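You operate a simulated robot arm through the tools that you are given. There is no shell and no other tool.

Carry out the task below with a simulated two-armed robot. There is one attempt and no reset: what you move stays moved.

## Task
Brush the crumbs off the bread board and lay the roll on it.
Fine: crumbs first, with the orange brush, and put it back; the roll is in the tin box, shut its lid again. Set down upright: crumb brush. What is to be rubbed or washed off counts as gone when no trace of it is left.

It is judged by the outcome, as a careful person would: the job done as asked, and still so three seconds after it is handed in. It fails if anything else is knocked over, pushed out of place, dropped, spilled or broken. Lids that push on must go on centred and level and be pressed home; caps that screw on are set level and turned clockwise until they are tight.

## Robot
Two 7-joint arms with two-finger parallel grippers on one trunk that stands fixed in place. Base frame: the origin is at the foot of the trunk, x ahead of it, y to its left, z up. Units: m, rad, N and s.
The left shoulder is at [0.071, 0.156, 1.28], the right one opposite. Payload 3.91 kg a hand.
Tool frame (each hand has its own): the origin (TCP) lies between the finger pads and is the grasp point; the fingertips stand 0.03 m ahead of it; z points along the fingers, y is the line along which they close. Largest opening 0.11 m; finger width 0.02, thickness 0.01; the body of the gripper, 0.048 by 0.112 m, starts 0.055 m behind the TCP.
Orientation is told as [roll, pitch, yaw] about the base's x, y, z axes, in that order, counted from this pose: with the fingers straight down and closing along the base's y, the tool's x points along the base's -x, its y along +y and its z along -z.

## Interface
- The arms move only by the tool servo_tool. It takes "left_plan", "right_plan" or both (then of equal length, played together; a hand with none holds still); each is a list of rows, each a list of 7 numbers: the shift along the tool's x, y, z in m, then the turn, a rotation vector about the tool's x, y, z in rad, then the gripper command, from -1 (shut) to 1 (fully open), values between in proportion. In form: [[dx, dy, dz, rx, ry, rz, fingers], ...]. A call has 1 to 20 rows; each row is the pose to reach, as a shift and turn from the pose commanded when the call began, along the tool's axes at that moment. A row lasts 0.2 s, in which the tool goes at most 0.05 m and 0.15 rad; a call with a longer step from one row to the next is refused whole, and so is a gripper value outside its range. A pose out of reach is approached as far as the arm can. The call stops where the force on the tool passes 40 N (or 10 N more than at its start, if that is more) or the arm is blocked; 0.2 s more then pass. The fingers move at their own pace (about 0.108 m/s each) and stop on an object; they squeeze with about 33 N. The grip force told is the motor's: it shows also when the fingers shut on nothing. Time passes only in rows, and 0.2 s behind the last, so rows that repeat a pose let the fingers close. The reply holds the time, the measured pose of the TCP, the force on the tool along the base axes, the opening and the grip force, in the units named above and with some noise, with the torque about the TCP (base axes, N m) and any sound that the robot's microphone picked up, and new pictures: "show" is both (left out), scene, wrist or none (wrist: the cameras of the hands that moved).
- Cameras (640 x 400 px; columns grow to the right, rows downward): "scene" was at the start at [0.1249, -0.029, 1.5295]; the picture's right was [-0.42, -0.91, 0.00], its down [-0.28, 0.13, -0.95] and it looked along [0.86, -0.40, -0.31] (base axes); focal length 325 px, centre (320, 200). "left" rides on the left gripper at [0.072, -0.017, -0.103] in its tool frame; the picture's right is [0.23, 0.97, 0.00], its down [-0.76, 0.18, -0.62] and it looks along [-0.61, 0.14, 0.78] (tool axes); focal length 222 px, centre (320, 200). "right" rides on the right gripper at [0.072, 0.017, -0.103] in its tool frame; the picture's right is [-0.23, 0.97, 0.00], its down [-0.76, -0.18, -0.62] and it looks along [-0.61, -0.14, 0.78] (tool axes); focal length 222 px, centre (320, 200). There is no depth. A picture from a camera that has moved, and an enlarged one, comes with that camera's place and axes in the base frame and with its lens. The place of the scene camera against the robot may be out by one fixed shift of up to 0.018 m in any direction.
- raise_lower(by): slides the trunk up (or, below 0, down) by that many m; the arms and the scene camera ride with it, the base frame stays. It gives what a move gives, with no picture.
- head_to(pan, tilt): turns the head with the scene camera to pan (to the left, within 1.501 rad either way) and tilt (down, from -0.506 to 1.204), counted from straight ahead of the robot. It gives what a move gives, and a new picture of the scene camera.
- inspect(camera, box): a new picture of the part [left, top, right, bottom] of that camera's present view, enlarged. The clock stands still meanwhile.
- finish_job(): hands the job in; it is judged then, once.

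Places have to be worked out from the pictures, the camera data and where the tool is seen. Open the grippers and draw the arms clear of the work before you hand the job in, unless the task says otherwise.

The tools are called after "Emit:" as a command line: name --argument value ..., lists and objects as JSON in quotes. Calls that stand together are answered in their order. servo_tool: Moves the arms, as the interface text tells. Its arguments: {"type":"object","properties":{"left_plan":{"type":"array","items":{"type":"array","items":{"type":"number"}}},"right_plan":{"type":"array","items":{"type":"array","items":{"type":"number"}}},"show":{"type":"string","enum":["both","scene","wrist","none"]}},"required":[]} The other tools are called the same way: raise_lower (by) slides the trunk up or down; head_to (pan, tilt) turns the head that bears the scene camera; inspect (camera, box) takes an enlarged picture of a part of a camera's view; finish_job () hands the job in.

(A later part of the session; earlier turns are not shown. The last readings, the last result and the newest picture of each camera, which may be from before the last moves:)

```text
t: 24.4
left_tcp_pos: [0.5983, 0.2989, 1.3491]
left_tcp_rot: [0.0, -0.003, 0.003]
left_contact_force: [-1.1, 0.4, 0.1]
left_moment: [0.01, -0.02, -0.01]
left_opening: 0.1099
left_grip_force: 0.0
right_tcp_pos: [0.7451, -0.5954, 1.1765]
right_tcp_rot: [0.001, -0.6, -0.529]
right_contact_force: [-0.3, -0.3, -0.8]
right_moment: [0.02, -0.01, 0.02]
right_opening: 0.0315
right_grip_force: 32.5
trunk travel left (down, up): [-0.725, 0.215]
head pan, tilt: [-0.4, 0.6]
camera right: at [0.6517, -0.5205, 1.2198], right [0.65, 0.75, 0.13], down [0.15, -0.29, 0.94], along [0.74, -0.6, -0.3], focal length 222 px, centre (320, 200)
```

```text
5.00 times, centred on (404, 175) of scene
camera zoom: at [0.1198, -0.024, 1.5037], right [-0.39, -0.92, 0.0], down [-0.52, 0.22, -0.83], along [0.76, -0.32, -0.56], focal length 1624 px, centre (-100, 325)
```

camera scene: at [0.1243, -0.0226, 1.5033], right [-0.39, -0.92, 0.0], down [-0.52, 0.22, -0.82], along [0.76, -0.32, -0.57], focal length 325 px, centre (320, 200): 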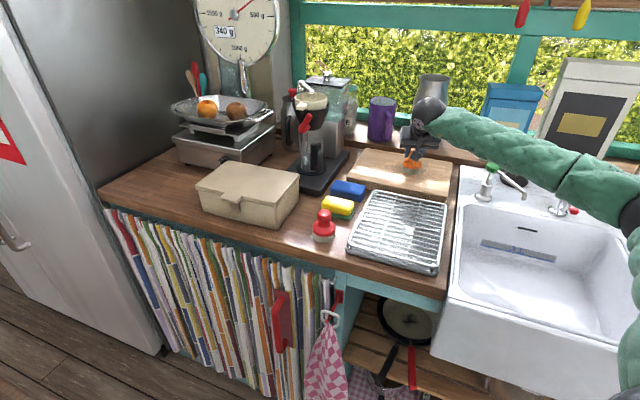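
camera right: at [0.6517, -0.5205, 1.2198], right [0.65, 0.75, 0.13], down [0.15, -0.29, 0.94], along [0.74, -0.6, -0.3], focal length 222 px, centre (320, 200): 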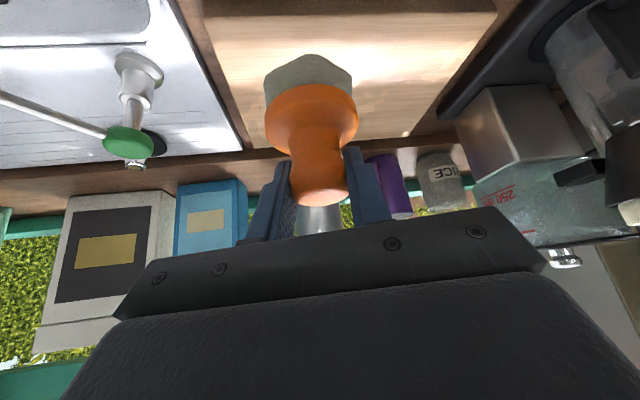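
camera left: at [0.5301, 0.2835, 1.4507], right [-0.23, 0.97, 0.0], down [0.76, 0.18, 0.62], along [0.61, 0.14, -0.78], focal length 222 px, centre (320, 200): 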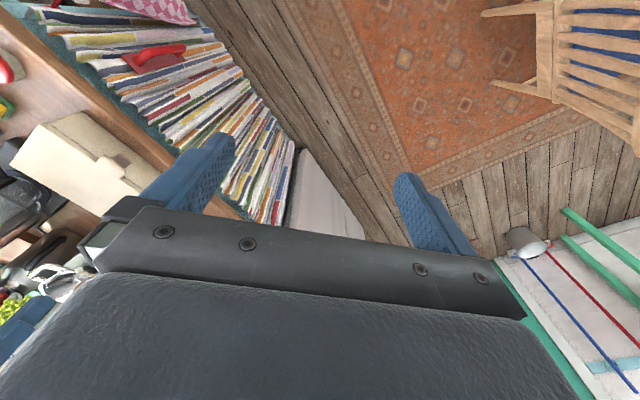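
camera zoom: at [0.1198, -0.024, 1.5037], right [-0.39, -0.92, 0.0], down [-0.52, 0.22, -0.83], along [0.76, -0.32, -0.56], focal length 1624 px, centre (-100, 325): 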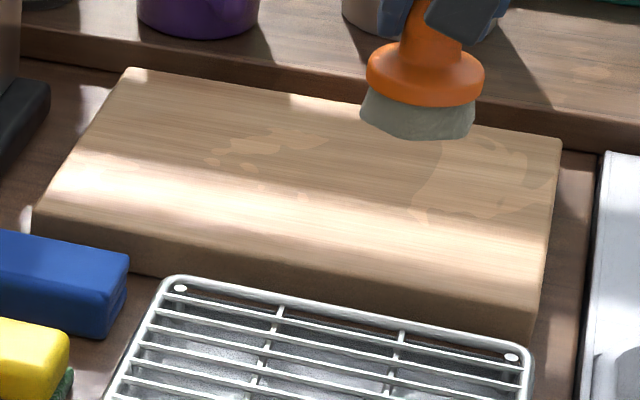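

The crumb area looks clean. I enlarge even more to make sure no trace is left.

Emit:
inspect --camera "scene" --box '[370, 155, 450, 205]'

Emit:
inspect --camera "scene" --box '[344, 145, 424, 195]'

Emit:
inspect --camera "right" --box '[200, 0, 500, 170]'

```text
8.00 times, centred on (410, 180) of scene
camera zoom: at [0.1198, -0.024, 1.5037], right [-0.39, -0.92, 0.0], down [-0.52, 0.22, -0.83], along [0.76, -0.32, -0.56], focal length 2599 px, centre (-400, 360)
```

zoom: 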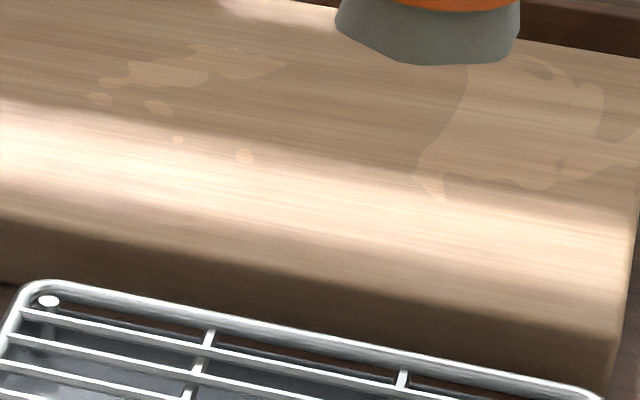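

```text
8.00 times, centred on (384, 170) of scene
camera zoom: at [0.1198, -0.024, 1.5037], right [-0.39, -0.92, 0.0], down [-0.52, 0.22, -0.83], along [0.76, -0.32, -0.56], focal length 2599 px, centre (-192, 440)
```

zoom: 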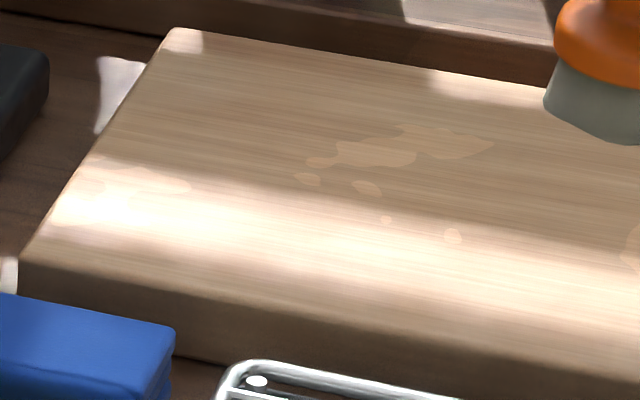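

```text
2.13 times, centred on (350, 85) of right
camera zoom: at [0.6517, -0.5205, 1.2198], right [0.65, 0.75, 0.13], down [0.15, -0.29, 0.94], along [0.74, -0.6, -0.3], focal length 474 px, centre (256, 445)
```

zoom: 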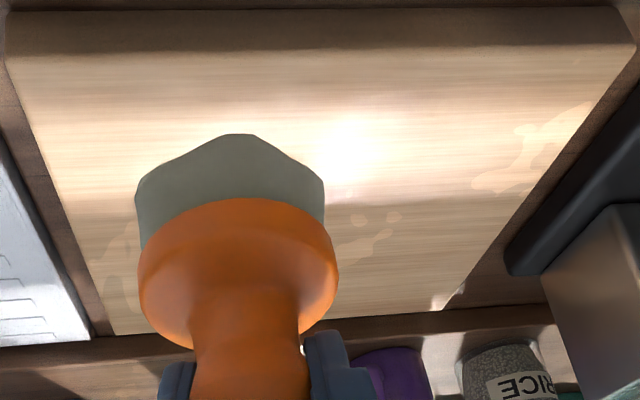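

No crumbs remain. Now I take the brush back the same way: up and back, then swing to in front of its spot.

Emit:
servo_tool --right_plan '[[0.0093, 0.0257, -0.0315, 0, 0, 0, -1], [0.0187, 0.0514, -0.063, 0, 0, 0, -1], [0.028, 0.0771, -0.0945, 0, 0, 0, -1], [0.0374, 0.1028, -0.126, 0, 0, 0, -1], [0.0467, 0.1285, -0.1575, 0, 0, 0, -1], [0.0555, 0.1715, -0.1636, -0.0489, 0, -0.0713, -1], [0.0643, 0.2145, -0.1696, -0.0978, 0, -0.1427, -1], [0.0731, 0.2575, -0.1757, -0.1467, 0, -0.214, -1], [0.082, 0.3005, -0.1817, -0.1957, 0, -0.2854, -1], [0.0908, 0.3435, -0.1878, -0.2446, 0, -0.3567, -1], [0.0996, 0.3865, -0.1938, -0.2935, 0, -0.428, -1], [0.1084, 0.4295, -0.1999, -0.3424, 0, -0.4994, -1], [0.1172, 0.4725, -0.2059, -0.3913, 0, -0.5707, -1]]' --show "scene"

```text
t: 27.2
left_tcp_pos: [0.6025, 0.3002, 1.346]
left_tcp_rot: [0.0, 0.002, 0.0]
left_contact_force: [0.1, 1.3, -0.2]
left_moment: [-0.04, 0.03, -0.01]
left_opening: 0.1103
left_grip_force: 0.1
right_tcp_pos: [0.8, -0.0771, 1.2791]
right_tcp_rot: [-0.001, -0.599, 0.162]
right_contact_force: [0.7, 0.4, -0.7]
right_moment: [0.02, 0.01, -0.02]
right_opening: 0.0311
right_grip_force: 32.7
trunk travel left (down, up): [-0.725, 0.215]
head pan, tilt: [-0.4, 0.6]
camera scene: at [0.1223, -0.0221, 1.5034], right [-0.39, -0.92, 0.0], down [-0.52, 0.22, -0.82], along [0.76, -0.32, -0.57], focal length 325 px, centre (320, 200)
```

scene: 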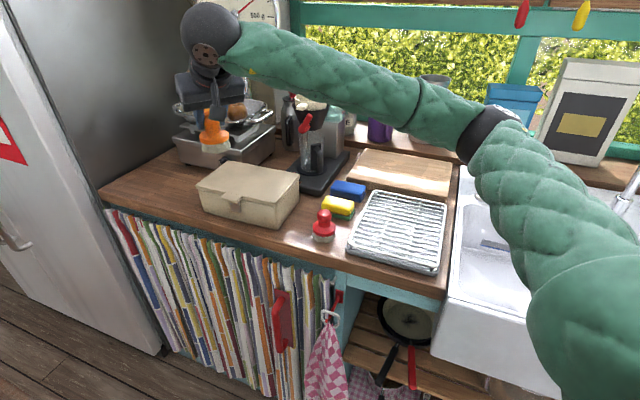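

Board is in clear view behind. I move the brush forward to 10 cm above its original spot.

Emit:
servo_tool --right_plan '[[-0.0188, 0.0056, 0.0371, 0, 0, 0, -1], [-0.0377, 0.0112, 0.0743, 0, 0, 0, -1], [-0.0565, 0.0167, 0.1114, 0, 0, 0, -1], [-0.0754, 0.0223, 0.1486, 0, 0, 0, -1], [-0.0942, 0.0279, 0.1857, 0, 0, 0, -1], [-0.113, 0.0335, 0.2228, 0, 0, 0, -1], [-0.1319, 0.039, 0.26, 0, 0, 0, -1], [-0.1507, 0.0446, 0.2971, 0, 0, 0, -1]]' --show "both"

Emit:
inspect --camera "scene" --box '[340, 135, 468, 215]'

```text
t: 29.0
left_tcp_pos: [0.6025, 0.2992, 1.3453]
left_tcp_rot: [-0.002, 0.002, 0.001]
left_contact_force: [0.5, -0.7, 0.2]
left_moment: [-0.03, 0.03, -0.02]
left_opening: 0.1102
left_grip_force: 0.0
right_tcp_pos: [1.0848, 0.0103, 1.1174]
right_tcp_rot: [-0.001, -0.598, 0.16]
right_contact_force: [0.0, 0.9, -0.7]
right_moment: [0.01, 0.03, -0.03]
right_opening: 0.0311
right_grip_force: 33.5
trunk travel left (down, up): [-0.725, 0.215]
head pan, tilt: [-0.4, 0.6]
camera scene: at [0.123, -0.0226, 1.5034], right [-0.39, -0.92, 0.0], down [-0.52, 0.22, -0.82], along [0.76, -0.32, -0.57], focal length 325 px, centre (320, 200)
camera right: at [0.9658, 0.0094, 1.1607], right [0.03, 0.99, 0.13], down [0.3, -0.13, 0.94], along [0.95, 0.01, -0.3], focal length 222 px, centre (320, 200)
```

scene: 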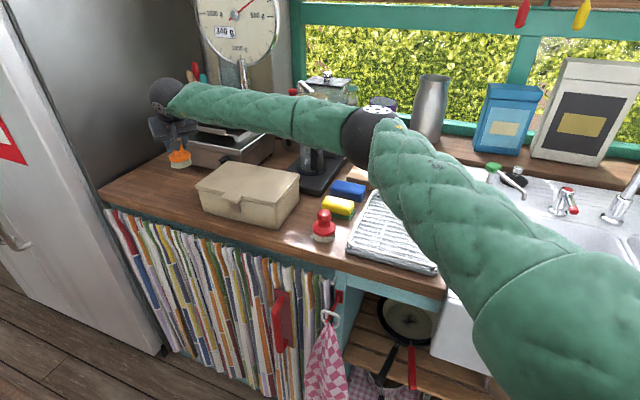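
right: 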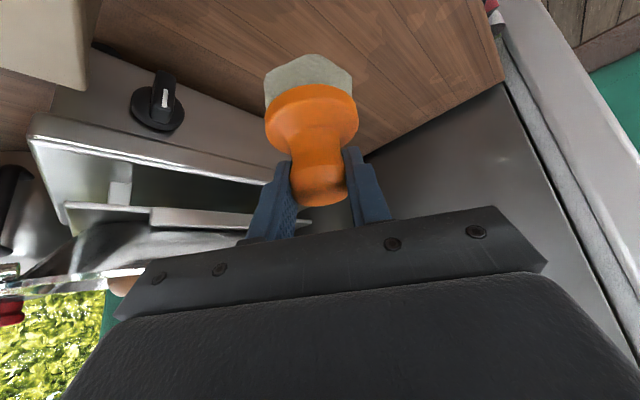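

```text
5.00 times, centred on (404, 175) of scene
camera zoom: at [0.123, -0.0226, 1.5034], right [-0.39, -0.92, 0.0], down [-0.52, 0.22, -0.82], along [0.76, -0.32, -0.57], focal length 1624 px, centre (-100, 325)
```

zoom: 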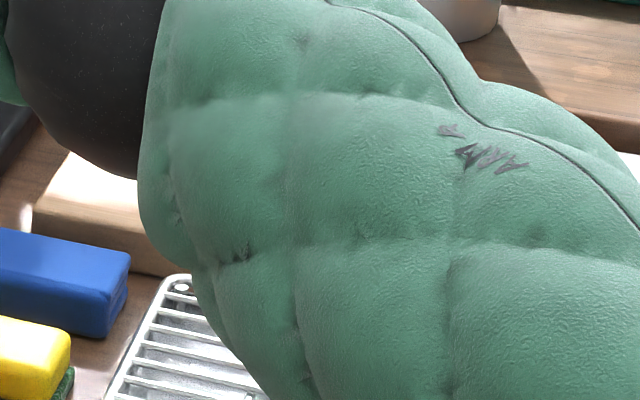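

The brush is above its spot; I correct a few millimetres and lower to just above the counter.

Emit:
servo_tool --right_plan '[[0.018, 0.004, 0.0222, 0, 0, 0, -1], [0.0341, 0.004, 0.0457, 0, 0, 0, -1], [0.05, 0.004, 0.0687, 0, 0, 0, -1]]' --show "wrist"

```text
t: 29.8
left_tcp_pos: [0.6002, 0.2977, 1.3464]
left_tcp_rot: [0.001, 0.001, 0.0]
left_contact_force: [1.0, -0.6, 0.4]
left_moment: [0.04, 0.0, -0.01]
left_opening: 0.1098
left_grip_force: 0.0
right_tcp_pos: [1.0798, 0.0152, 1.0318]
right_tcp_rot: [0.001, -0.599, 0.16]
right_contact_force: [-1.2, 0.7, -0.6]
right_moment: [0.02, 0.0, -0.04]
right_opening: 0.0311
right_grip_force: 32.8
trunk travel left (down, up): [-0.725, 0.215]
head pan, tilt: [-0.4, 0.6]
camera right: at [0.9604, 0.0132, 1.0753], right [0.03, 0.99, 0.13], down [0.3, -0.13, 0.94], along [0.95, 0.01, -0.3], focal length 222 px, centre (320, 200)
```

right: 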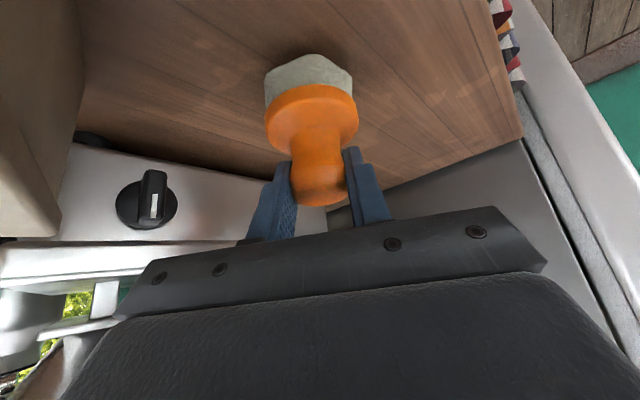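

About 1 cm above the counter. I lower gently until contact.

Emit:
servo_tool --right_plan '[[0.002, 0, 0.0029, 0, 0, 0, -1], [0.004, 0, 0.0058, 0, 0, 0, -1], [0.0057, 0, 0.0083, 0, 0, 0, -1]]' --show "none"

```text
t: 30.6
left_tcp_pos: [0.6017, 0.2991, 1.3472]
left_tcp_rot: [-0.001, -0.001, 0.0]
left_contact_force: [-0.4, 0.5, -0.9]
left_moment: [0.01, 0.0, -0.03]
left_opening: 0.1099
left_grip_force: 0.0
right_tcp_pos: [1.0806, 0.014, 1.0225]
right_tcp_rot: [-0.001, -0.598, 0.161]
right_contact_force: [0.4, 0.6, -0.2]
right_moment: [-0.01, 0.02, -0.01]
right_opening: 0.0309
right_grip_force: 33.2
trunk travel left (down, up): [-0.725, 0.215]
head pan, tilt: [-0.4, 0.6]
```

Emit:
servo_tool --right_plan '[[0.0011, 0, 0.0016, 0, 0, 0, -1], [0.0021, 0, 0.003, 0, 0, 0, -1], [0.0021, 0, 0.003, 0, 0, 0, -1]]' --show "none"

```text
t: 31.4
left_tcp_pos: [0.6013, 0.2981, 1.3473]
left_tcp_rot: [0.0, 0.001, 0.0]
left_contact_force: [0.2, 0.1, -0.4]
left_moment: [0.0, 0.0, 0.01]
left_opening: 0.1099
left_grip_force: 0.0
right_tcp_pos: [1.0791, 0.0162, 1.0189]
right_tcp_rot: [0.002, -0.599, 0.161]
right_contact_force: [1.1, 0.4, 4.1]
right_moment: [0.14, -0.16, 0.01]
right_opening: 0.0307
right_grip_force: 32.4
trunk travel left (down, up): [-0.725, 0.215]
head pan, tilt: [-0.4, 0.6]
```

Contact made (about 4.5 N). I open the fingers gently to release the brush.

Emit:
servo_tool --right_plan '[[0, 0, 0, 0, 0, 0, -0.35], [0, 0, 0, 0, 0, 0, 0.0], [0, 0, 0, 0, 0, 0, 0.45], [0, 0, 0, 0, 0, 0, 0.45]]' --show "wrist"

```text
t: 32.4
left_tcp_pos: [0.6016, 0.2984, 1.3478]
left_tcp_rot: [0.001, 0.0, 0.0]
left_contact_force: [0.8, 0.3, -0.4]
left_moment: [-0.01, 0.0, 0.02]
left_opening: 0.1099
left_grip_force: 0.1
right_tcp_pos: [1.08, 0.0152, 1.0195]
right_tcp_rot: [0.0, -0.599, 0.161]
right_contact_force: [0.2, 0.8, -0.1]
right_moment: [0.01, -0.01, 0.02]
right_opening: 0.0798
right_grip_force: 0.0
trunk travel left (down, up): [-0.725, 0.215]
head pan, tilt: [-0.4, 0.6]
camera right: at [0.9609, 0.0136, 1.0624], right [0.03, 0.99, 0.13], down [0.3, -0.13, 0.94], along [0.95, 0.01, -0.3], focal length 222 px, centre (320, 200)
```

right: 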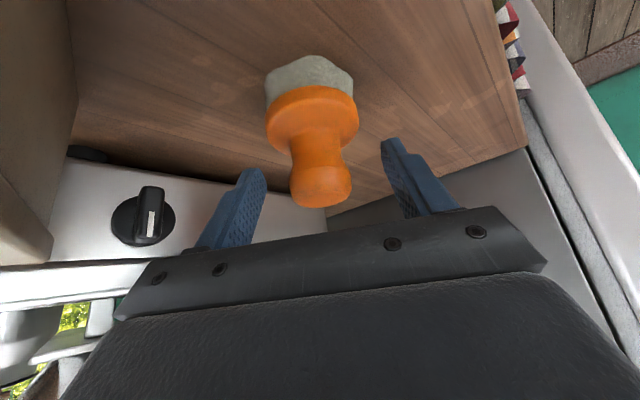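

The brush stands upright on its spot. I back the right hand away along its axis and then up and to the right.

Emit:
servo_tool --right_plan '[[0, 0, -0.04, 0, 0, 0, 0.45], [0, 0, -0.08, 0, 0, 0, 0.45], [0, 0, -0.12, 0, 0, 0, 0.45], [0, 0, -0.16, 0, 0, 0, 0.45], [0, 0, -0.2, 0, 0, 0, 0.45], [0.0186, -0.0298, -0.2303, 0, 0, 0, 0.45], [0.0371, -0.0596, -0.2607, 0, 0, 0, 0.45], [0.0557, -0.0893, -0.291, 0, 0, 0, 0.45], [0.0742, -0.1191, -0.3214, 0, 0, 0, 0.45], [0.0928, -0.1489, -0.3517, 0, 0, 0, 0.45], [0.1113, -0.1787, -0.382, 0, 0, 0, 0.45], [0.1299, -0.2084, -0.4124, 0, 0, 0, 0.45], [0.1484, -0.2382, -0.4427, 0, 0, 0, 0.45]]' --show "both"

Emit:
inspect --camera "scene" --box '[160, 150, 256, 210]'

Emit:
inspect --camera "scene" --box '[340, 135, 468, 215]'

```text
t: 35.2
left_tcp_pos: [0.5988, 0.298, 1.3497]
left_tcp_rot: [0.001, -0.003, 0.002]
left_contact_force: [0.7, -0.3, 0.3]
left_moment: [-0.03, 0.0, 0.0]
left_opening: 0.1102
left_grip_force: 0.0
right_tcp_pos: [0.7487, -0.2843, 1.3018]
right_tcp_rot: [0.0, -0.599, 0.163]
right_contact_force: [0.0, -0.7, -0.2]
right_moment: [-0.02, -0.02, -0.03]
right_opening: 0.08
right_grip_force: 0.0
trunk travel left (down, up): [-0.725, 0.215]
head pan, tilt: [-0.4, 0.6]
camera scene: at [0.1199, -0.0255, 1.5037], right [-0.39, -0.92, 0.0], down [-0.52, 0.22, -0.83], along [0.76, -0.32, -0.56], focal length 325 px, centre (320, 200)
camera right: at [0.6299, -0.2857, 1.3449], right [0.03, 0.99, 0.13], down [0.3, -0.13, 0.94], along [0.95, 0.01, -0.3], focal length 222 px, centre (320, 200)
```

scene: 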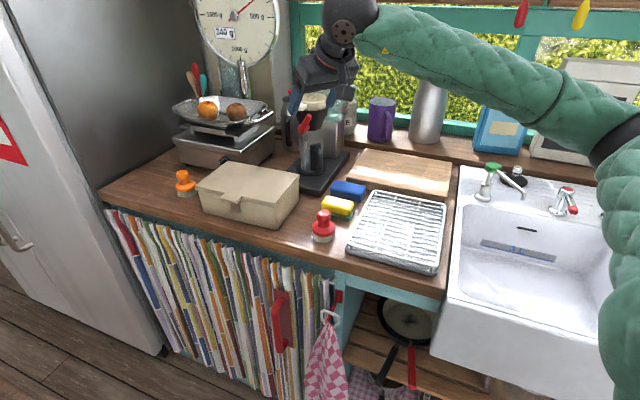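
right: 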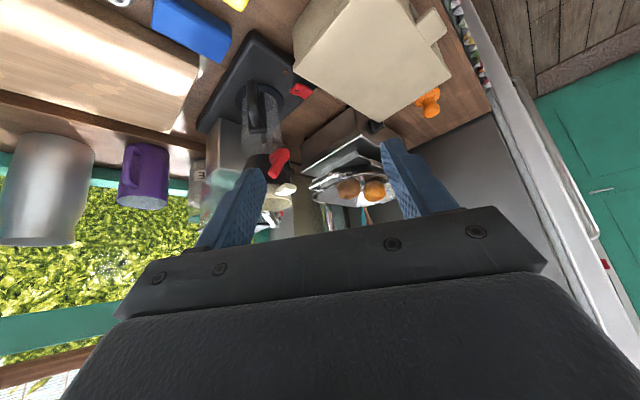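

```text
6.67 times, centred on (208, 180) of scene
camera zoom: at [0.1199, -0.0255, 1.5037], right [-0.39, -0.92, 0.0], down [-0.52, 0.22, -0.83], along [0.76, -0.32, -0.56], focal length 2166 px, centre (1067, 333)
```

zoom: 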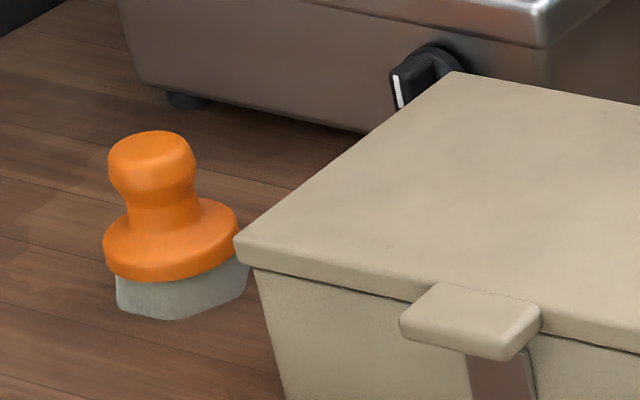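

```text
5.00 times, centred on (404, 175) of scene
camera zoom: at [0.1199, -0.0255, 1.5037], right [-0.39, -0.92, 0.0], down [-0.52, 0.22, -0.83], along [0.76, -0.32, -0.56], focal length 1624 px, centre (-100, 325)
```

zoom: 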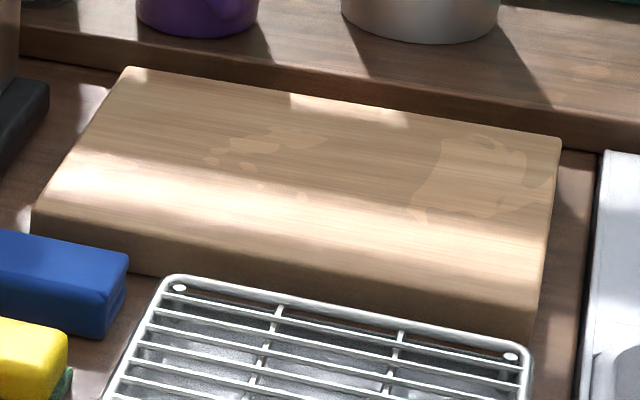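

Brush stands upright in its old place and the board is clean and unmoved. Now I study the box: its back edge for hinges, and its front tab.

Emit:
inspect --camera "right" --box '[270, 0, 470, 125]'

Emit:
inspect --camera "scene" --box '[190, 160, 310, 235]'

Emit:
inspect --camera "left" --box '[0, 80, 200, 205]'

```text
3.20 times, centred on (370, 62) of right
camera zoom: at [0.6299, -0.2857, 1.3449], right [0.03, 0.99, 0.13], down [0.3, -0.13, 0.94], along [0.95, 0.01, -0.3], focal length 711 px, centre (160, 640)
```

zoom: 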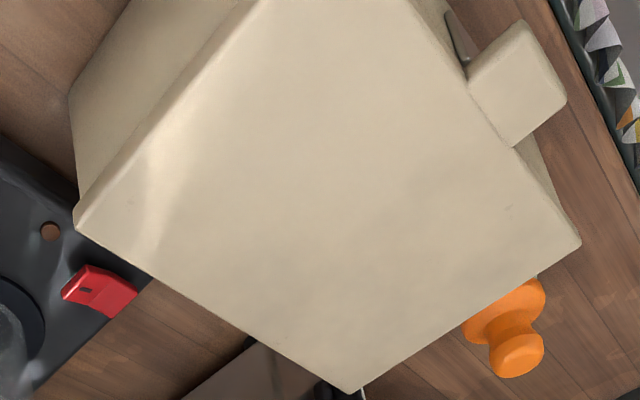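

```text
5.33 times, centred on (250, 198) of scene
camera zoom: at [0.1199, -0.0255, 1.5037], right [-0.39, -0.92, 0.0], down [-0.52, 0.22, -0.83], along [0.76, -0.32, -0.56], focal length 1732 px, centre (693, 213)
```

zoom: 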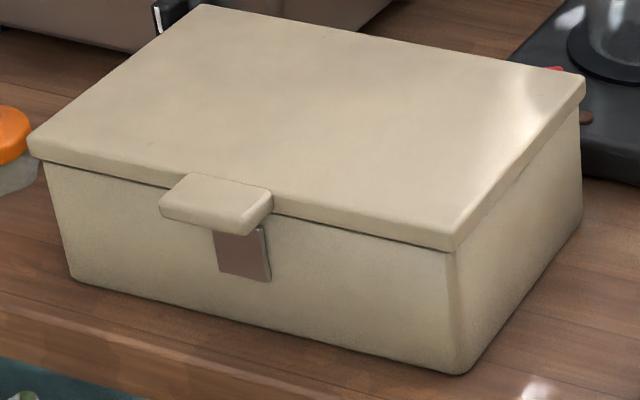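

```text
3.20 times, centred on (100, 142) of left
camera zoom: at [0.5277, 0.28, 1.4526], right [-0.23, 0.97, 0.0], down [0.76, 0.18, 0.62], along [0.61, 0.14, -0.78], focal length 711 px, centre (1024, 384)
```

zoom: 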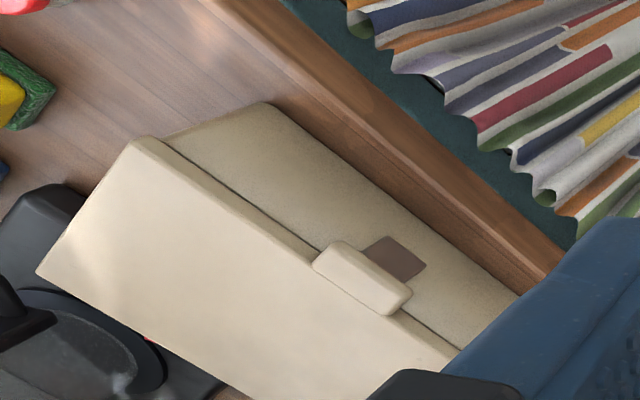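

The lid seems hinged at the back with a lifting tab at front centre, near (0.863, -0.093, 1.035). I'll first straighten the right hand and move it to the right so it can watch the box, and keep it out of the left arm's way.

Emit:
servo_tool --right_plan '[[0.014, -0.0236, -0.0218, 0, 0.12, 0, 1], [0.028, -0.0472, -0.0435, 0, 0.24, 0, 1], [0.042, -0.0708, -0.0653, 0, 0.36, 0, 1], [0.056, -0.0944, -0.087, 0, 0.48, 0, 1], [0.07, -0.118, -0.1088, 0, 0.6, 0, 1]]' --show "none"

```text
t: 36.4
left_tcp_pos: [0.5988, 0.2998, 1.3484]
left_tcp_rot: [0.0, -0.002, 0.001]
left_contact_force: [-0.1, 0.4, 0.6]
left_moment: [0.0, -0.05, 0.02]
left_opening: 0.1099
left_grip_force: 0.0
right_tcp_pos: [0.6503, -0.4164, 1.3522]
right_tcp_rot: [0.0, 0.002, 0.162]
right_contact_force: [-0.4, 0.3, 0.0]
right_moment: [0.02, 0.01, 0.0]
right_opening: 0.11
right_grip_force: 0.0
trunk travel left (down, up): [-0.725, 0.215]
head pan, tilt: [-0.4, 0.6]
```

Now I turn the left hand to yaw 45° (its closing line across the box front) and turn the right hand's camera toward the box.

Emit:
servo_tool --left_plan '[[0, 0, 0, 0, 0, -0.131, 1], [0, 0, 0, 0, 0, -0.262, 1], [0, 0, 0, 0, 0, -0.393, 1], [0, 0, 0, 0, 0, -0.524, 1], [0, 0, 0, 0, 0, -0.655, 1], [0, 0, 0, 0, 0, -0.785, 1]]' --right_plan '[[0, 0, 0, 0, 0, -0.107, 1], [0, 0, 0, 0, 0, -0.213, 1], [0, 0, 0, 0, 0, -0.32, 1], [0, 0, 0, 0, 0, -0.427, 1], [0, 0, 0, 0, 0, -0.533, 1], [0, 0, 0, 0, 0, -0.64, 1]]' --show "both"

```text
t: 37.8
left_tcp_pos: [0.602, 0.3008, 1.3496]
left_tcp_rot: [-0.001, 0.002, 0.789]
left_contact_force: [-0.7, 0.1, -0.3]
left_moment: [0.0, 0.03, 0.01]
left_opening: 0.1098
left_grip_force: 0.1
right_tcp_pos: [0.6346, -0.3794, 1.3476]
right_tcp_rot: [0.002, -0.001, 0.788]
right_contact_force: [1.2, 0.3, -0.1]
right_moment: [0.01, -0.02, 0.01]
right_opening: 0.1099
right_grip_force: 0.1
right hand out of reach, approached as far as the arm can: row 6
trunk travel left (down, up): [-0.725, 0.215]
head pan, tilt: [-0.4, 0.6]
camera scene: at [0.1217, -0.0226, 1.5035], right [-0.39, -0.92, 0.0], down [-0.52, 0.22, -0.82], along [0.76, -0.32, -0.57], focal length 325 px, centre (320, 200)
camera right: at [0.5711, -0.4188, 1.4507], right [-0.53, 0.85, 0.0], down [0.66, 0.41, 0.62], along [0.53, 0.33, -0.78], focal length 222 px, centre (320, 200)
camera left: at [0.563, 0.2363, 1.4534], right [-0.85, 0.53, 0.0], down [0.41, 0.67, 0.62], along [0.33, 0.53, -0.78], focal length 222 px, centre (320, 200)
```

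scene: 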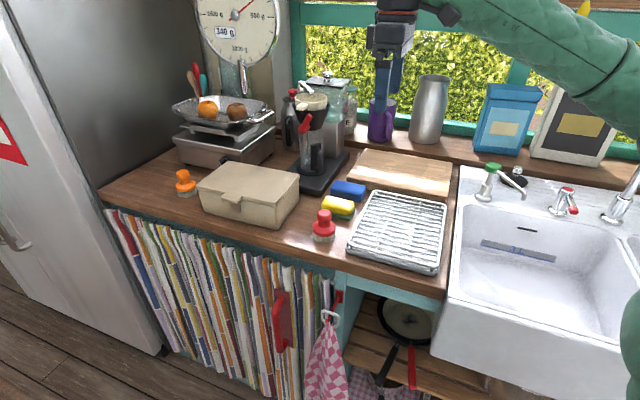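
right: 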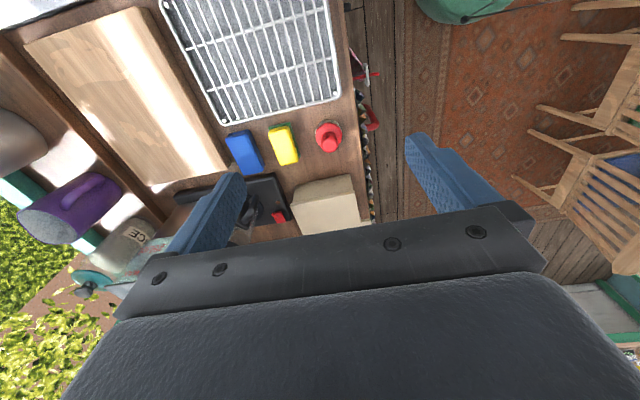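
left: 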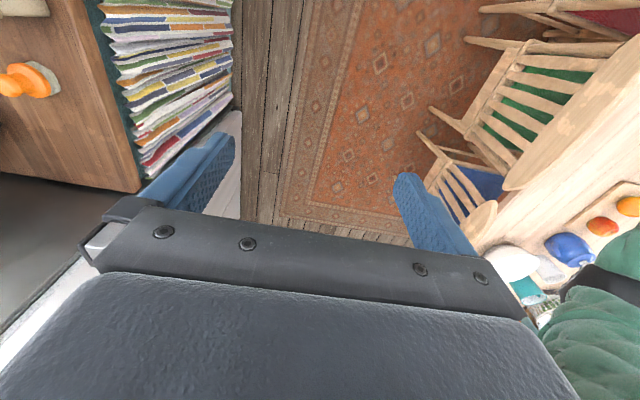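

Next the left hand swings from pointing down to pointing at the box front (about 20° below horizontal), moving in front of the box while staying clear of it.

Emit:
servo_tool --left_plan '[[0.0104, -0.0258, 0.0189, 0.1358, 0, 0, 1], [0.0209, -0.0517, 0.0378, 0.2716, 0, 0, 1], [0.0313, -0.0775, 0.0567, 0.4073, 0, 0, 1], [0.0418, -0.1034, 0.0756, 0.5431, 0, 0, 1], [0.0522, -0.1292, 0.0944, 0.6789, 0, 0, 1], [0.0627, -0.1551, 0.1133, 0.8147, 0, 0, 0.5], [0.0731, -0.1809, 0.1322, 0.9504, 0, 0, 0.2], [0.0836, -0.2068, 0.1511, 1.0862, 0, 0, 0], [0.094, -0.2326, 0.17, 1.222, 0, 0, -0.09]]' --show "both"

```text
t: 39.8
left_tcp_pos: [0.6996, 0.0696, 1.1799]
left_tcp_rot: [-1.222, -0.001, 0.786]
left_contact_force: [0.2, -0.4, 0.6]
left_moment: [0.0, -0.01, -0.01]
left_opening: 0.0501
left_grip_force: 0.0
right_tcp_pos: [0.6349, -0.3807, 1.3482]
right_tcp_rot: [0.004, -0.001, 0.788]
right_contact_force: [-0.6, -0.4, 0.9]
right_moment: [-0.03, 0.0, -0.01]
right_opening: 0.1102
right_grip_force: 0.0
trunk travel left (down, up): [-0.725, 0.215]
head pan, tilt: [-0.4, 0.6]
camera scene: at [0.1223, -0.0243, 1.5036], right [-0.39, -0.92, 0.0], down [-0.52, 0.22, -0.82], along [0.76, -0.32, -0.57], focal length 325 px, centre (320, 200)
camera left: at [0.5841, 0.0827, 1.2321], right [-0.4, 0.07, -0.92], down [0.08, 1.0, 0.04], along [0.91, -0.06, -0.4], focal length 222 px, centre (320, 200)
```

scene: 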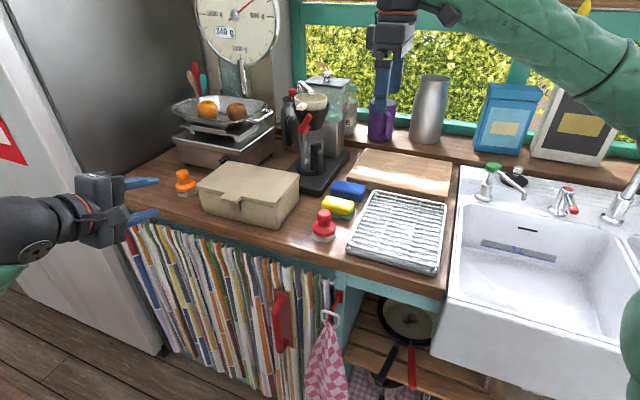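
left: 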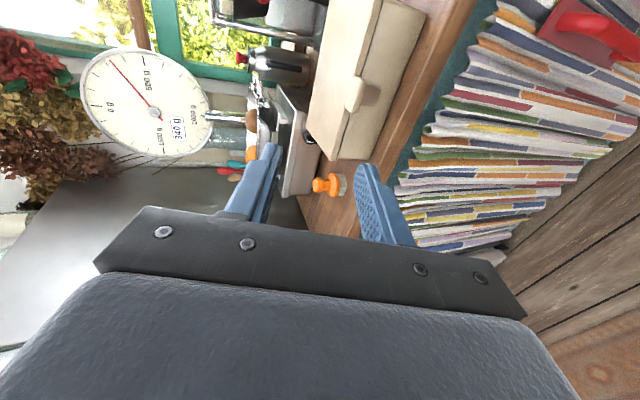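

The left hand is in place in front of the box. I enlarge its view of the tab to verify position.

Emit:
inspect --camera "left" --box '[290, 20, 450, 160]'

Emit:
inspect --camera "right" --box '[260, 150, 400, 240]'

```text
2.86 times, centred on (370, 90) of left
camera zoom: at [0.5841, 0.0827, 1.2321], right [-0.4, 0.07, -0.92], down [0.08, 1.0, 0.04], along [0.91, -0.06, -0.4], focal length 635 px, centre (177, 514)
```

zoom: 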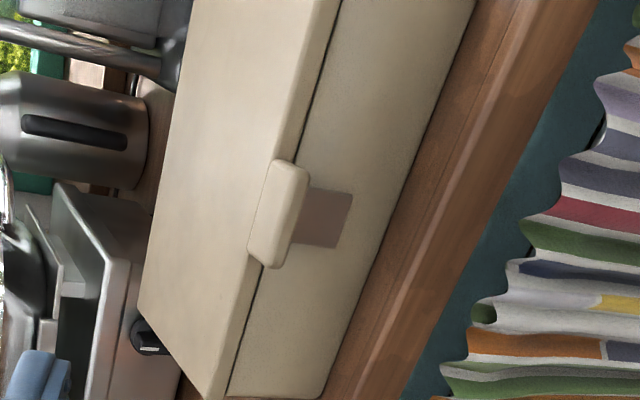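

```text
4.44 times, centred on (330, 195) of right
camera zoom: at [0.572, -0.4201, 1.45], right [-0.53, 0.85, 0.0], down [0.66, 0.41, 0.62], along [0.53, 0.33, -0.78], focal length 987 px, centre (276, 222)
```

zoom: 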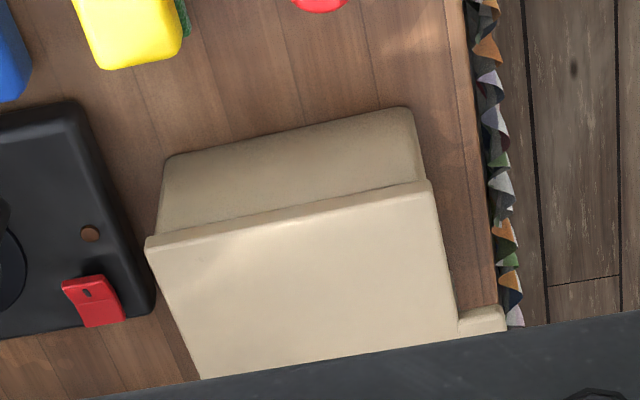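

Tab position confirmed (centre ≈ (0.862, -0.093), z≈1.035–1.04). I advance the left hand, fingers 5 cm apart, to 6 cm short of straddling the tab.

Emit:
servo_tool --left_plan '[[0, 0.0125, 0.0371, 0, 0, 0, -0.09], [0, 0.0251, 0.0743, 0, 0, 0, -0.09], [0, 0.0376, 0.1114, 0, 0, 0, -0.09], [0, 0.0502, 0.1486, 0, 0, 0, -0.09], [0.0001, 0.0627, 0.1857, 0, 0, 0, -0.09]]' --show "both"

Emit:
inspect --camera "scene" --box '[160, 140, 320, 240]'

Emit:
inspect --camera "left" --box '[240, 60, 440, 240]'

```text
t: 41.0
left_tcp_pos: [0.8082, -0.0413, 1.0583]
left_tcp_rot: [-1.222, 0.0, 0.787]
left_contact_force: [0.3, 0.6, -0.2]
left_moment: [-0.01, 0.03, -0.01]
left_opening: 0.05
left_grip_force: 0.0
right_tcp_pos: [0.6353, -0.3814, 1.3466]
right_tcp_rot: [0.004, -0.002, 0.787]
right_contact_force: [0.8, 0.1, -0.4]
right_moment: [0.0, -0.03, 0.01]
right_opening: 0.11
right_grip_force: 0.1
trunk travel left (down, up): [-0.725, 0.215]
head pan, tilt: [-0.4, 0.6]
camera scene: at [0.1221, -0.0248, 1.5035], right [-0.39, -0.92, 0.0], down [-0.52, 0.22, -0.82], along [0.76, -0.32, -0.57], focal length 325 px, centre (320, 200)
camera left: at [0.693, -0.0281, 1.11], right [-0.4, 0.08, -0.92], down [0.08, 1.0, 0.05], along [0.91, -0.06, -0.4], focal length 222 px, centre (320, 200)
```

scene: 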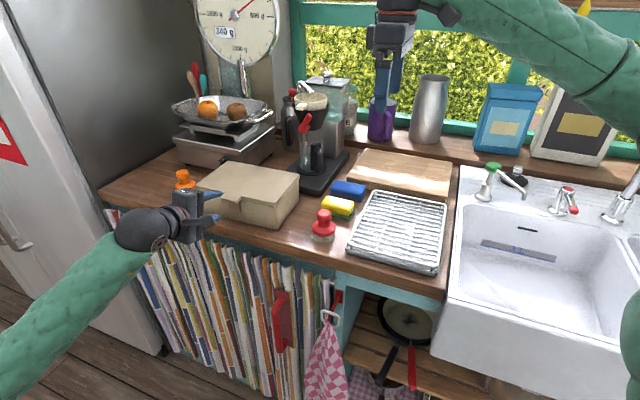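
left: 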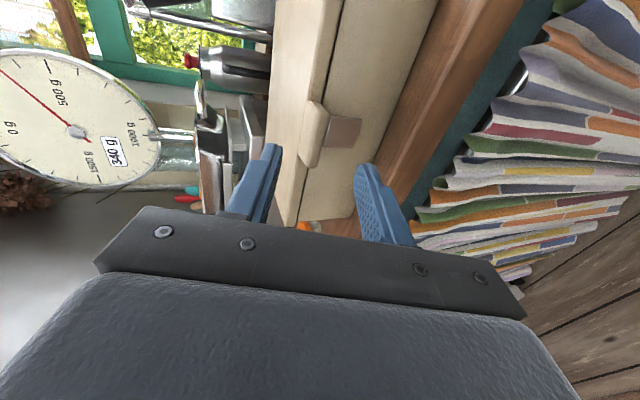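

```text
4.00 times, centred on (240, 190) of scene
camera zoom: at [0.1221, -0.0248, 1.5035], right [-0.39, -0.92, 0.0], down [-0.52, 0.22, -0.82], along [0.76, -0.32, -0.57], focal length 1299 px, centre (640, 240)
```

zoom: 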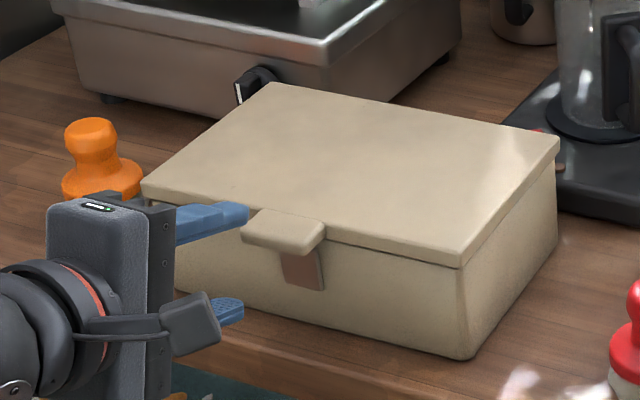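

```text
2.22 times, centred on (340, 150) of left
camera zoom: at [0.693, -0.0281, 1.11], right [-0.4, 0.08, -0.92], down [0.08, 1.0, 0.05], along [0.91, -0.06, -0.4], focal length 494 px, centre (276, 311)
```

zoom: 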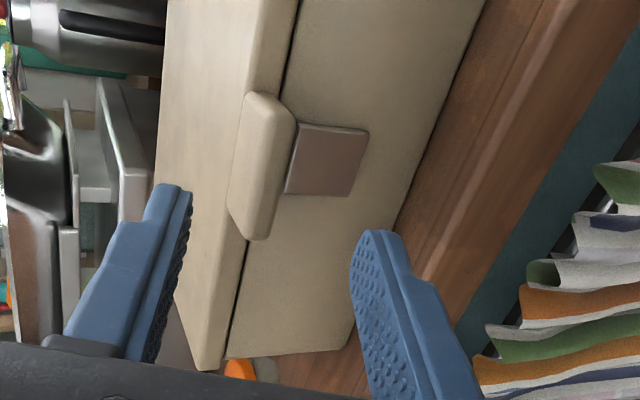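

The tab lies between the two finger lines. I advance about 5.5 cm so the lower finger goes beneath the tab and the upper one above it.

Emit:
servo_tool --left_plan '[[0.0015, -0.001, 0.019, 0, 0, 0, -0.09], [0.003, -0.002, 0.038, 0, 0, 0, -0.09], [0.004, -0.0031, 0.048, 0, 0, 0, -0.09], [0.004, -0.0031, 0.0563, 0, 0, 0, -0.09]]' --show "both"

Emit:
inspect --camera "scene" --box '[180, 150, 300, 225]'

Emit:
inspect --camera "left" --box '[220, 60, 420, 240]'

```text
t: 42.0
left_tcp_pos: [0.8444, -0.082, 1.0407]
left_tcp_rot: [-1.222, 0.0, 0.787]
left_contact_force: [0.4, 0.3, -0.8]
left_moment: [-0.01, 0.01, -0.02]
left_opening: 0.0498
left_grip_force: 0.1
right_tcp_pos: [0.6338, -0.3816, 1.3482]
right_tcp_rot: [0.003, -0.001, 0.787]
right_contact_force: [1.7, 0.3, -0.6]
right_moment: [0.01, -0.01, 0.0]
right_opening: 0.1101
right_grip_force: 0.0
trunk travel left (down, up): [-0.725, 0.215]
head pan, tilt: [-0.4, 0.6]
camera scene: at [0.122, -0.0248, 1.5034], right [-0.39, -0.92, 0.0], down [-0.52, 0.22, -0.82], along [0.76, -0.32, -0.57], focal length 325 px, centre (320, 200)
camera left: at [0.7289, -0.0698, 1.0932], right [-0.4, 0.07, -0.91], down [0.08, 1.0, 0.05], along [0.91, -0.06, -0.4], focal length 222 px, centre (320, 200)
```

scene: 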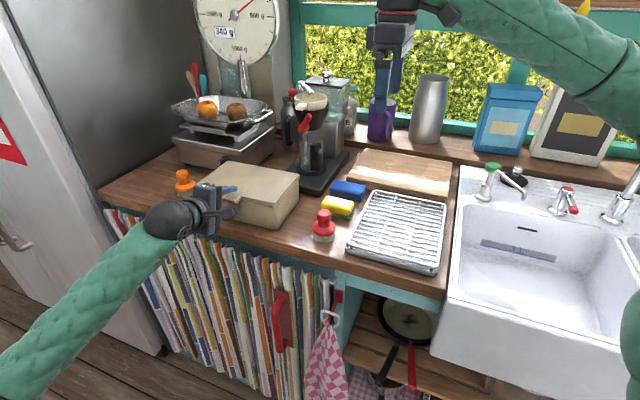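
left: 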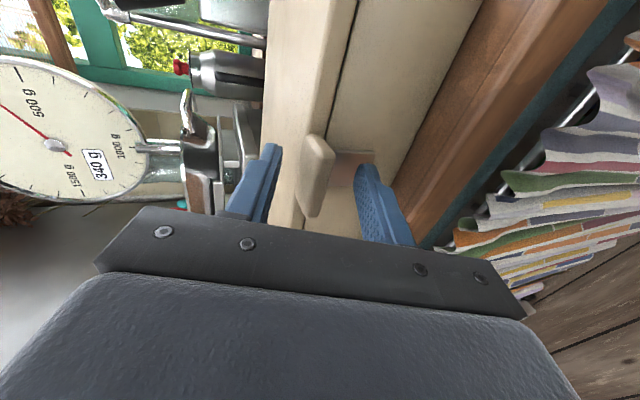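

```text
5.33 times, centred on (240, 188) of scene
camera zoom: at [0.122, -0.0248, 1.5034], right [-0.39, -0.92, 0.0], down [-0.52, 0.22, -0.82], along [0.76, -0.32, -0.57], focal length 1732 px, centre (747, 267)
```

zoom: 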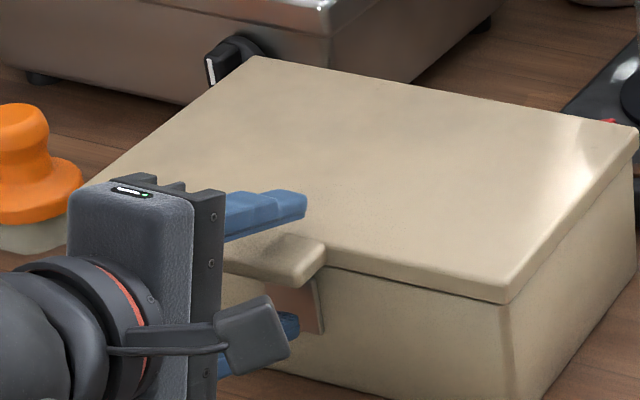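

```text
2.22 times, centred on (320, 150) of left
camera zoom: at [0.7289, -0.0698, 1.0932], right [-0.4, 0.07, -0.91], down [0.08, 1.0, 0.05], along [0.91, -0.06, -0.4], focal length 494 px, centre (320, 311)
```

zoom: 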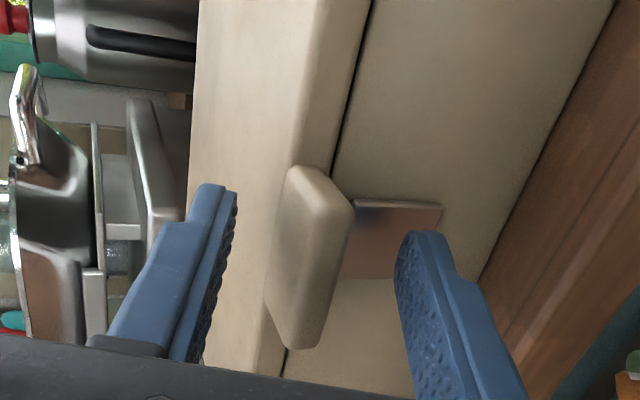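

The tab is straddled with clearance on both sides. I narrow the fingers to about 3.4 cm and lift along the lid's opening arc by about 10° first, watching the force.

Emit:
servo_tool --left_plan '[[0, 0, 0, 0, 0, 0, -0.38], [0, 0, 0, 0, 0, 0, -0.38], [0, -0.006, 0.0004, 0, 0, 0, -0.38], [0, -0.0135, -0.0011, -0.034, 0, 0, -0.38], [0, -0.0211, -0.0026, -0.068, 0, 0, -0.38], [0, -0.0288, -0.0034, -0.102, 0, 0, -0.38], [0, -0.0364, -0.0042, -0.136, 0, 0, -0.38]]' --show "both"

Emit:
inspect --camera "scene" --box '[180, 150, 300, 225]'

```text
t: 43.6
left_tcp_pos: [0.8492, -0.0887, 1.0769]
left_tcp_rot: [-1.085, 0.0, 0.785]
left_contact_force: [0.0, -0.2, 0.7]
left_moment: [0.0, 0.02, 0.0]
left_opening: 0.0341
left_grip_force: 0.0
right_tcp_pos: [0.6347, -0.3816, 1.3482]
right_tcp_rot: [0.003, -0.002, 0.786]
right_contact_force: [0.0, 0.0, -0.7]
right_moment: [0.02, 0.01, 0.05]
right_opening: 0.1103
right_grip_force: 0.1
trunk travel left (down, up): [-0.725, 0.215]
head pan, tilt: [-0.4, 0.6]
camera scene: at [0.1215, -0.0245, 1.5035], right [-0.39, -0.92, 0.0], down [-0.52, 0.22, -0.82], along [0.76, -0.32, -0.57], focal length 325 px, centre (320, 200)
camera left: at [0.7392, -0.0816, 1.1408], right [-0.48, 0.16, -0.86], down [0.09, 0.99, 0.13], along [0.87, -0.01, -0.49], focal length 222 px, centre (320, 200)
```

scene: 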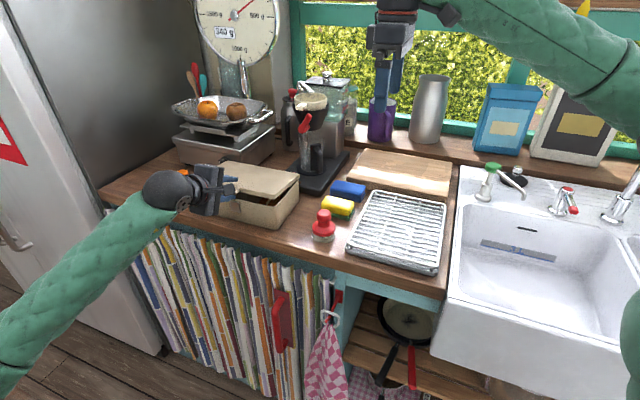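
left: 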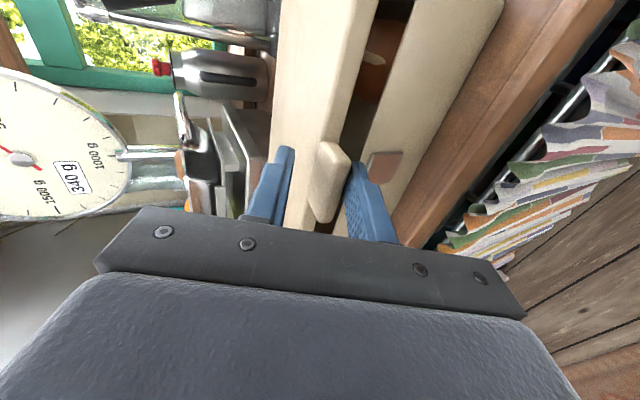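

```text
5.33 times, centred on (240, 188) of scene
camera zoom: at [0.1215, -0.0245, 1.5035], right [-0.39, -0.92, 0.0], down [-0.52, 0.22, -0.82], along [0.76, -0.32, -0.57], focal length 1732 px, centre (747, 267)
```

zoom: 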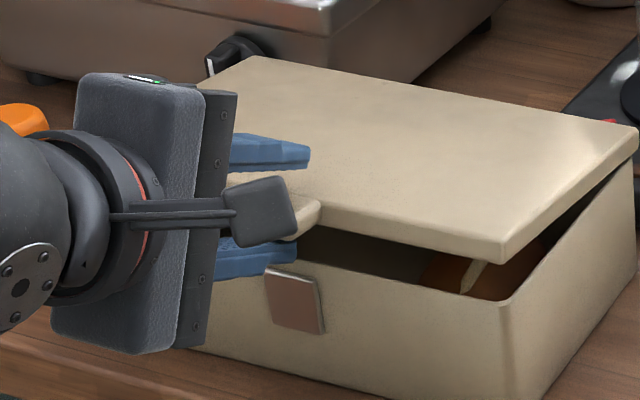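

The lid is opening on its rear hinge with almost no force, and a brown roll is visible inside. I continue the arc to about 40°.

Emit:
servo_tool --left_plan '[[0, -0.0153, -0.0024, -0.068, 0, 0, -0.38], [0, -0.0306, -0.0036, -0.136, 0, 0, -0.38], [0, -0.0458, -0.0034, -0.204, 0, 0, -0.38], [0, -0.0612, -0.0019, -0.271, 0, 0, -0.38], [0, -0.0761, 0.0009, -0.339, 0, 0, -0.38], [0, -0.0909, 0.0051, -0.407, 0, 0, -0.38]]' --show "both"

Emit:
inspect --camera "scene" --box '[180, 130, 308, 210]'

```text
t: 45.0
left_tcp_pos: [0.8811, -0.1204, 1.1551]
left_tcp_rot: [-0.678, 0.0, 0.786]
left_contact_force: [-0.2, 0.7, -0.4]
left_moment: [0.02, 0.0, 0.02]
left_opening: 0.0343
left_grip_force: 0.1
right_tcp_pos: [0.6333, -0.3808, 1.347]
right_tcp_rot: [0.005, -0.003, 0.788]
right_contact_force: [0.3, -0.8, 0.0]
right_moment: [0.01, 0.02, 0.0]
right_opening: 0.1101
right_grip_force: 0.0
trunk travel left (down, up): [-0.725, 0.215]
head pan, tilt: [-0.4, 0.6]
camera scene: at [0.1215, -0.0252, 1.5034], right [-0.39, -0.92, 0.0], down [-0.52, 0.22, -0.82], along [0.76, -0.32, -0.57], focal length 325 px, centre (320, 200)
camera left: at [0.7942, -0.1356, 1.2465], right [-0.7, 0.38, -0.61], down [0.16, 0.91, 0.37], along [0.7, 0.16, -0.7], focal length 222 px, centre (320, 200)
```

scene: 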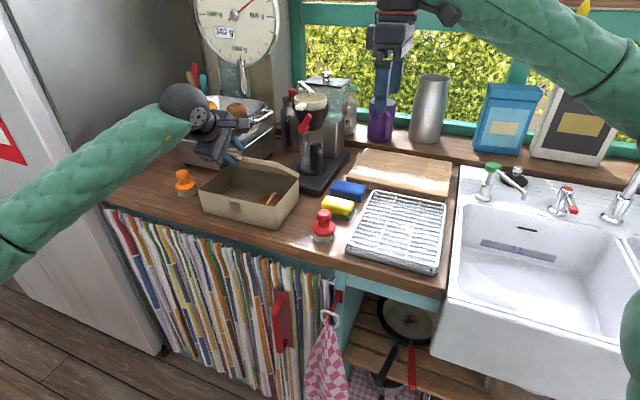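
left: 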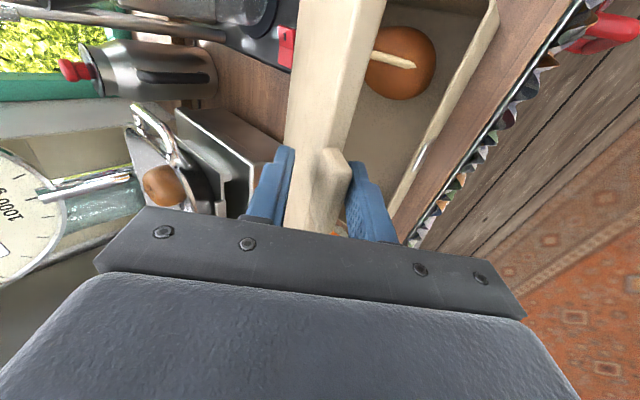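

```text
5.00 times, centred on (244, 170) of scene
camera zoom: at [0.1215, -0.0252, 1.5034], right [-0.39, -0.92, 0.0], down [-0.52, 0.22, -0.82], along [0.76, -0.32, -0.57], focal length 1624 px, centre (700, 350)
```

zoom: 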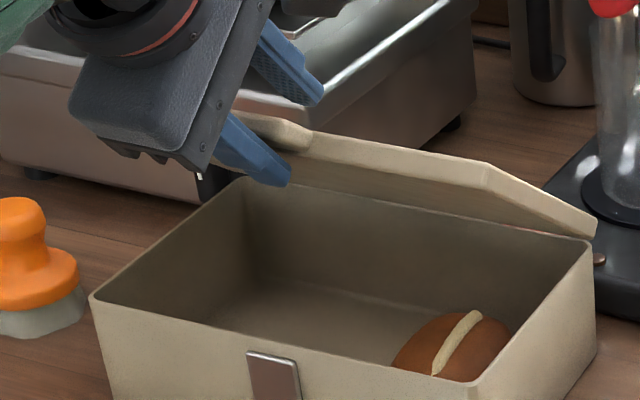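

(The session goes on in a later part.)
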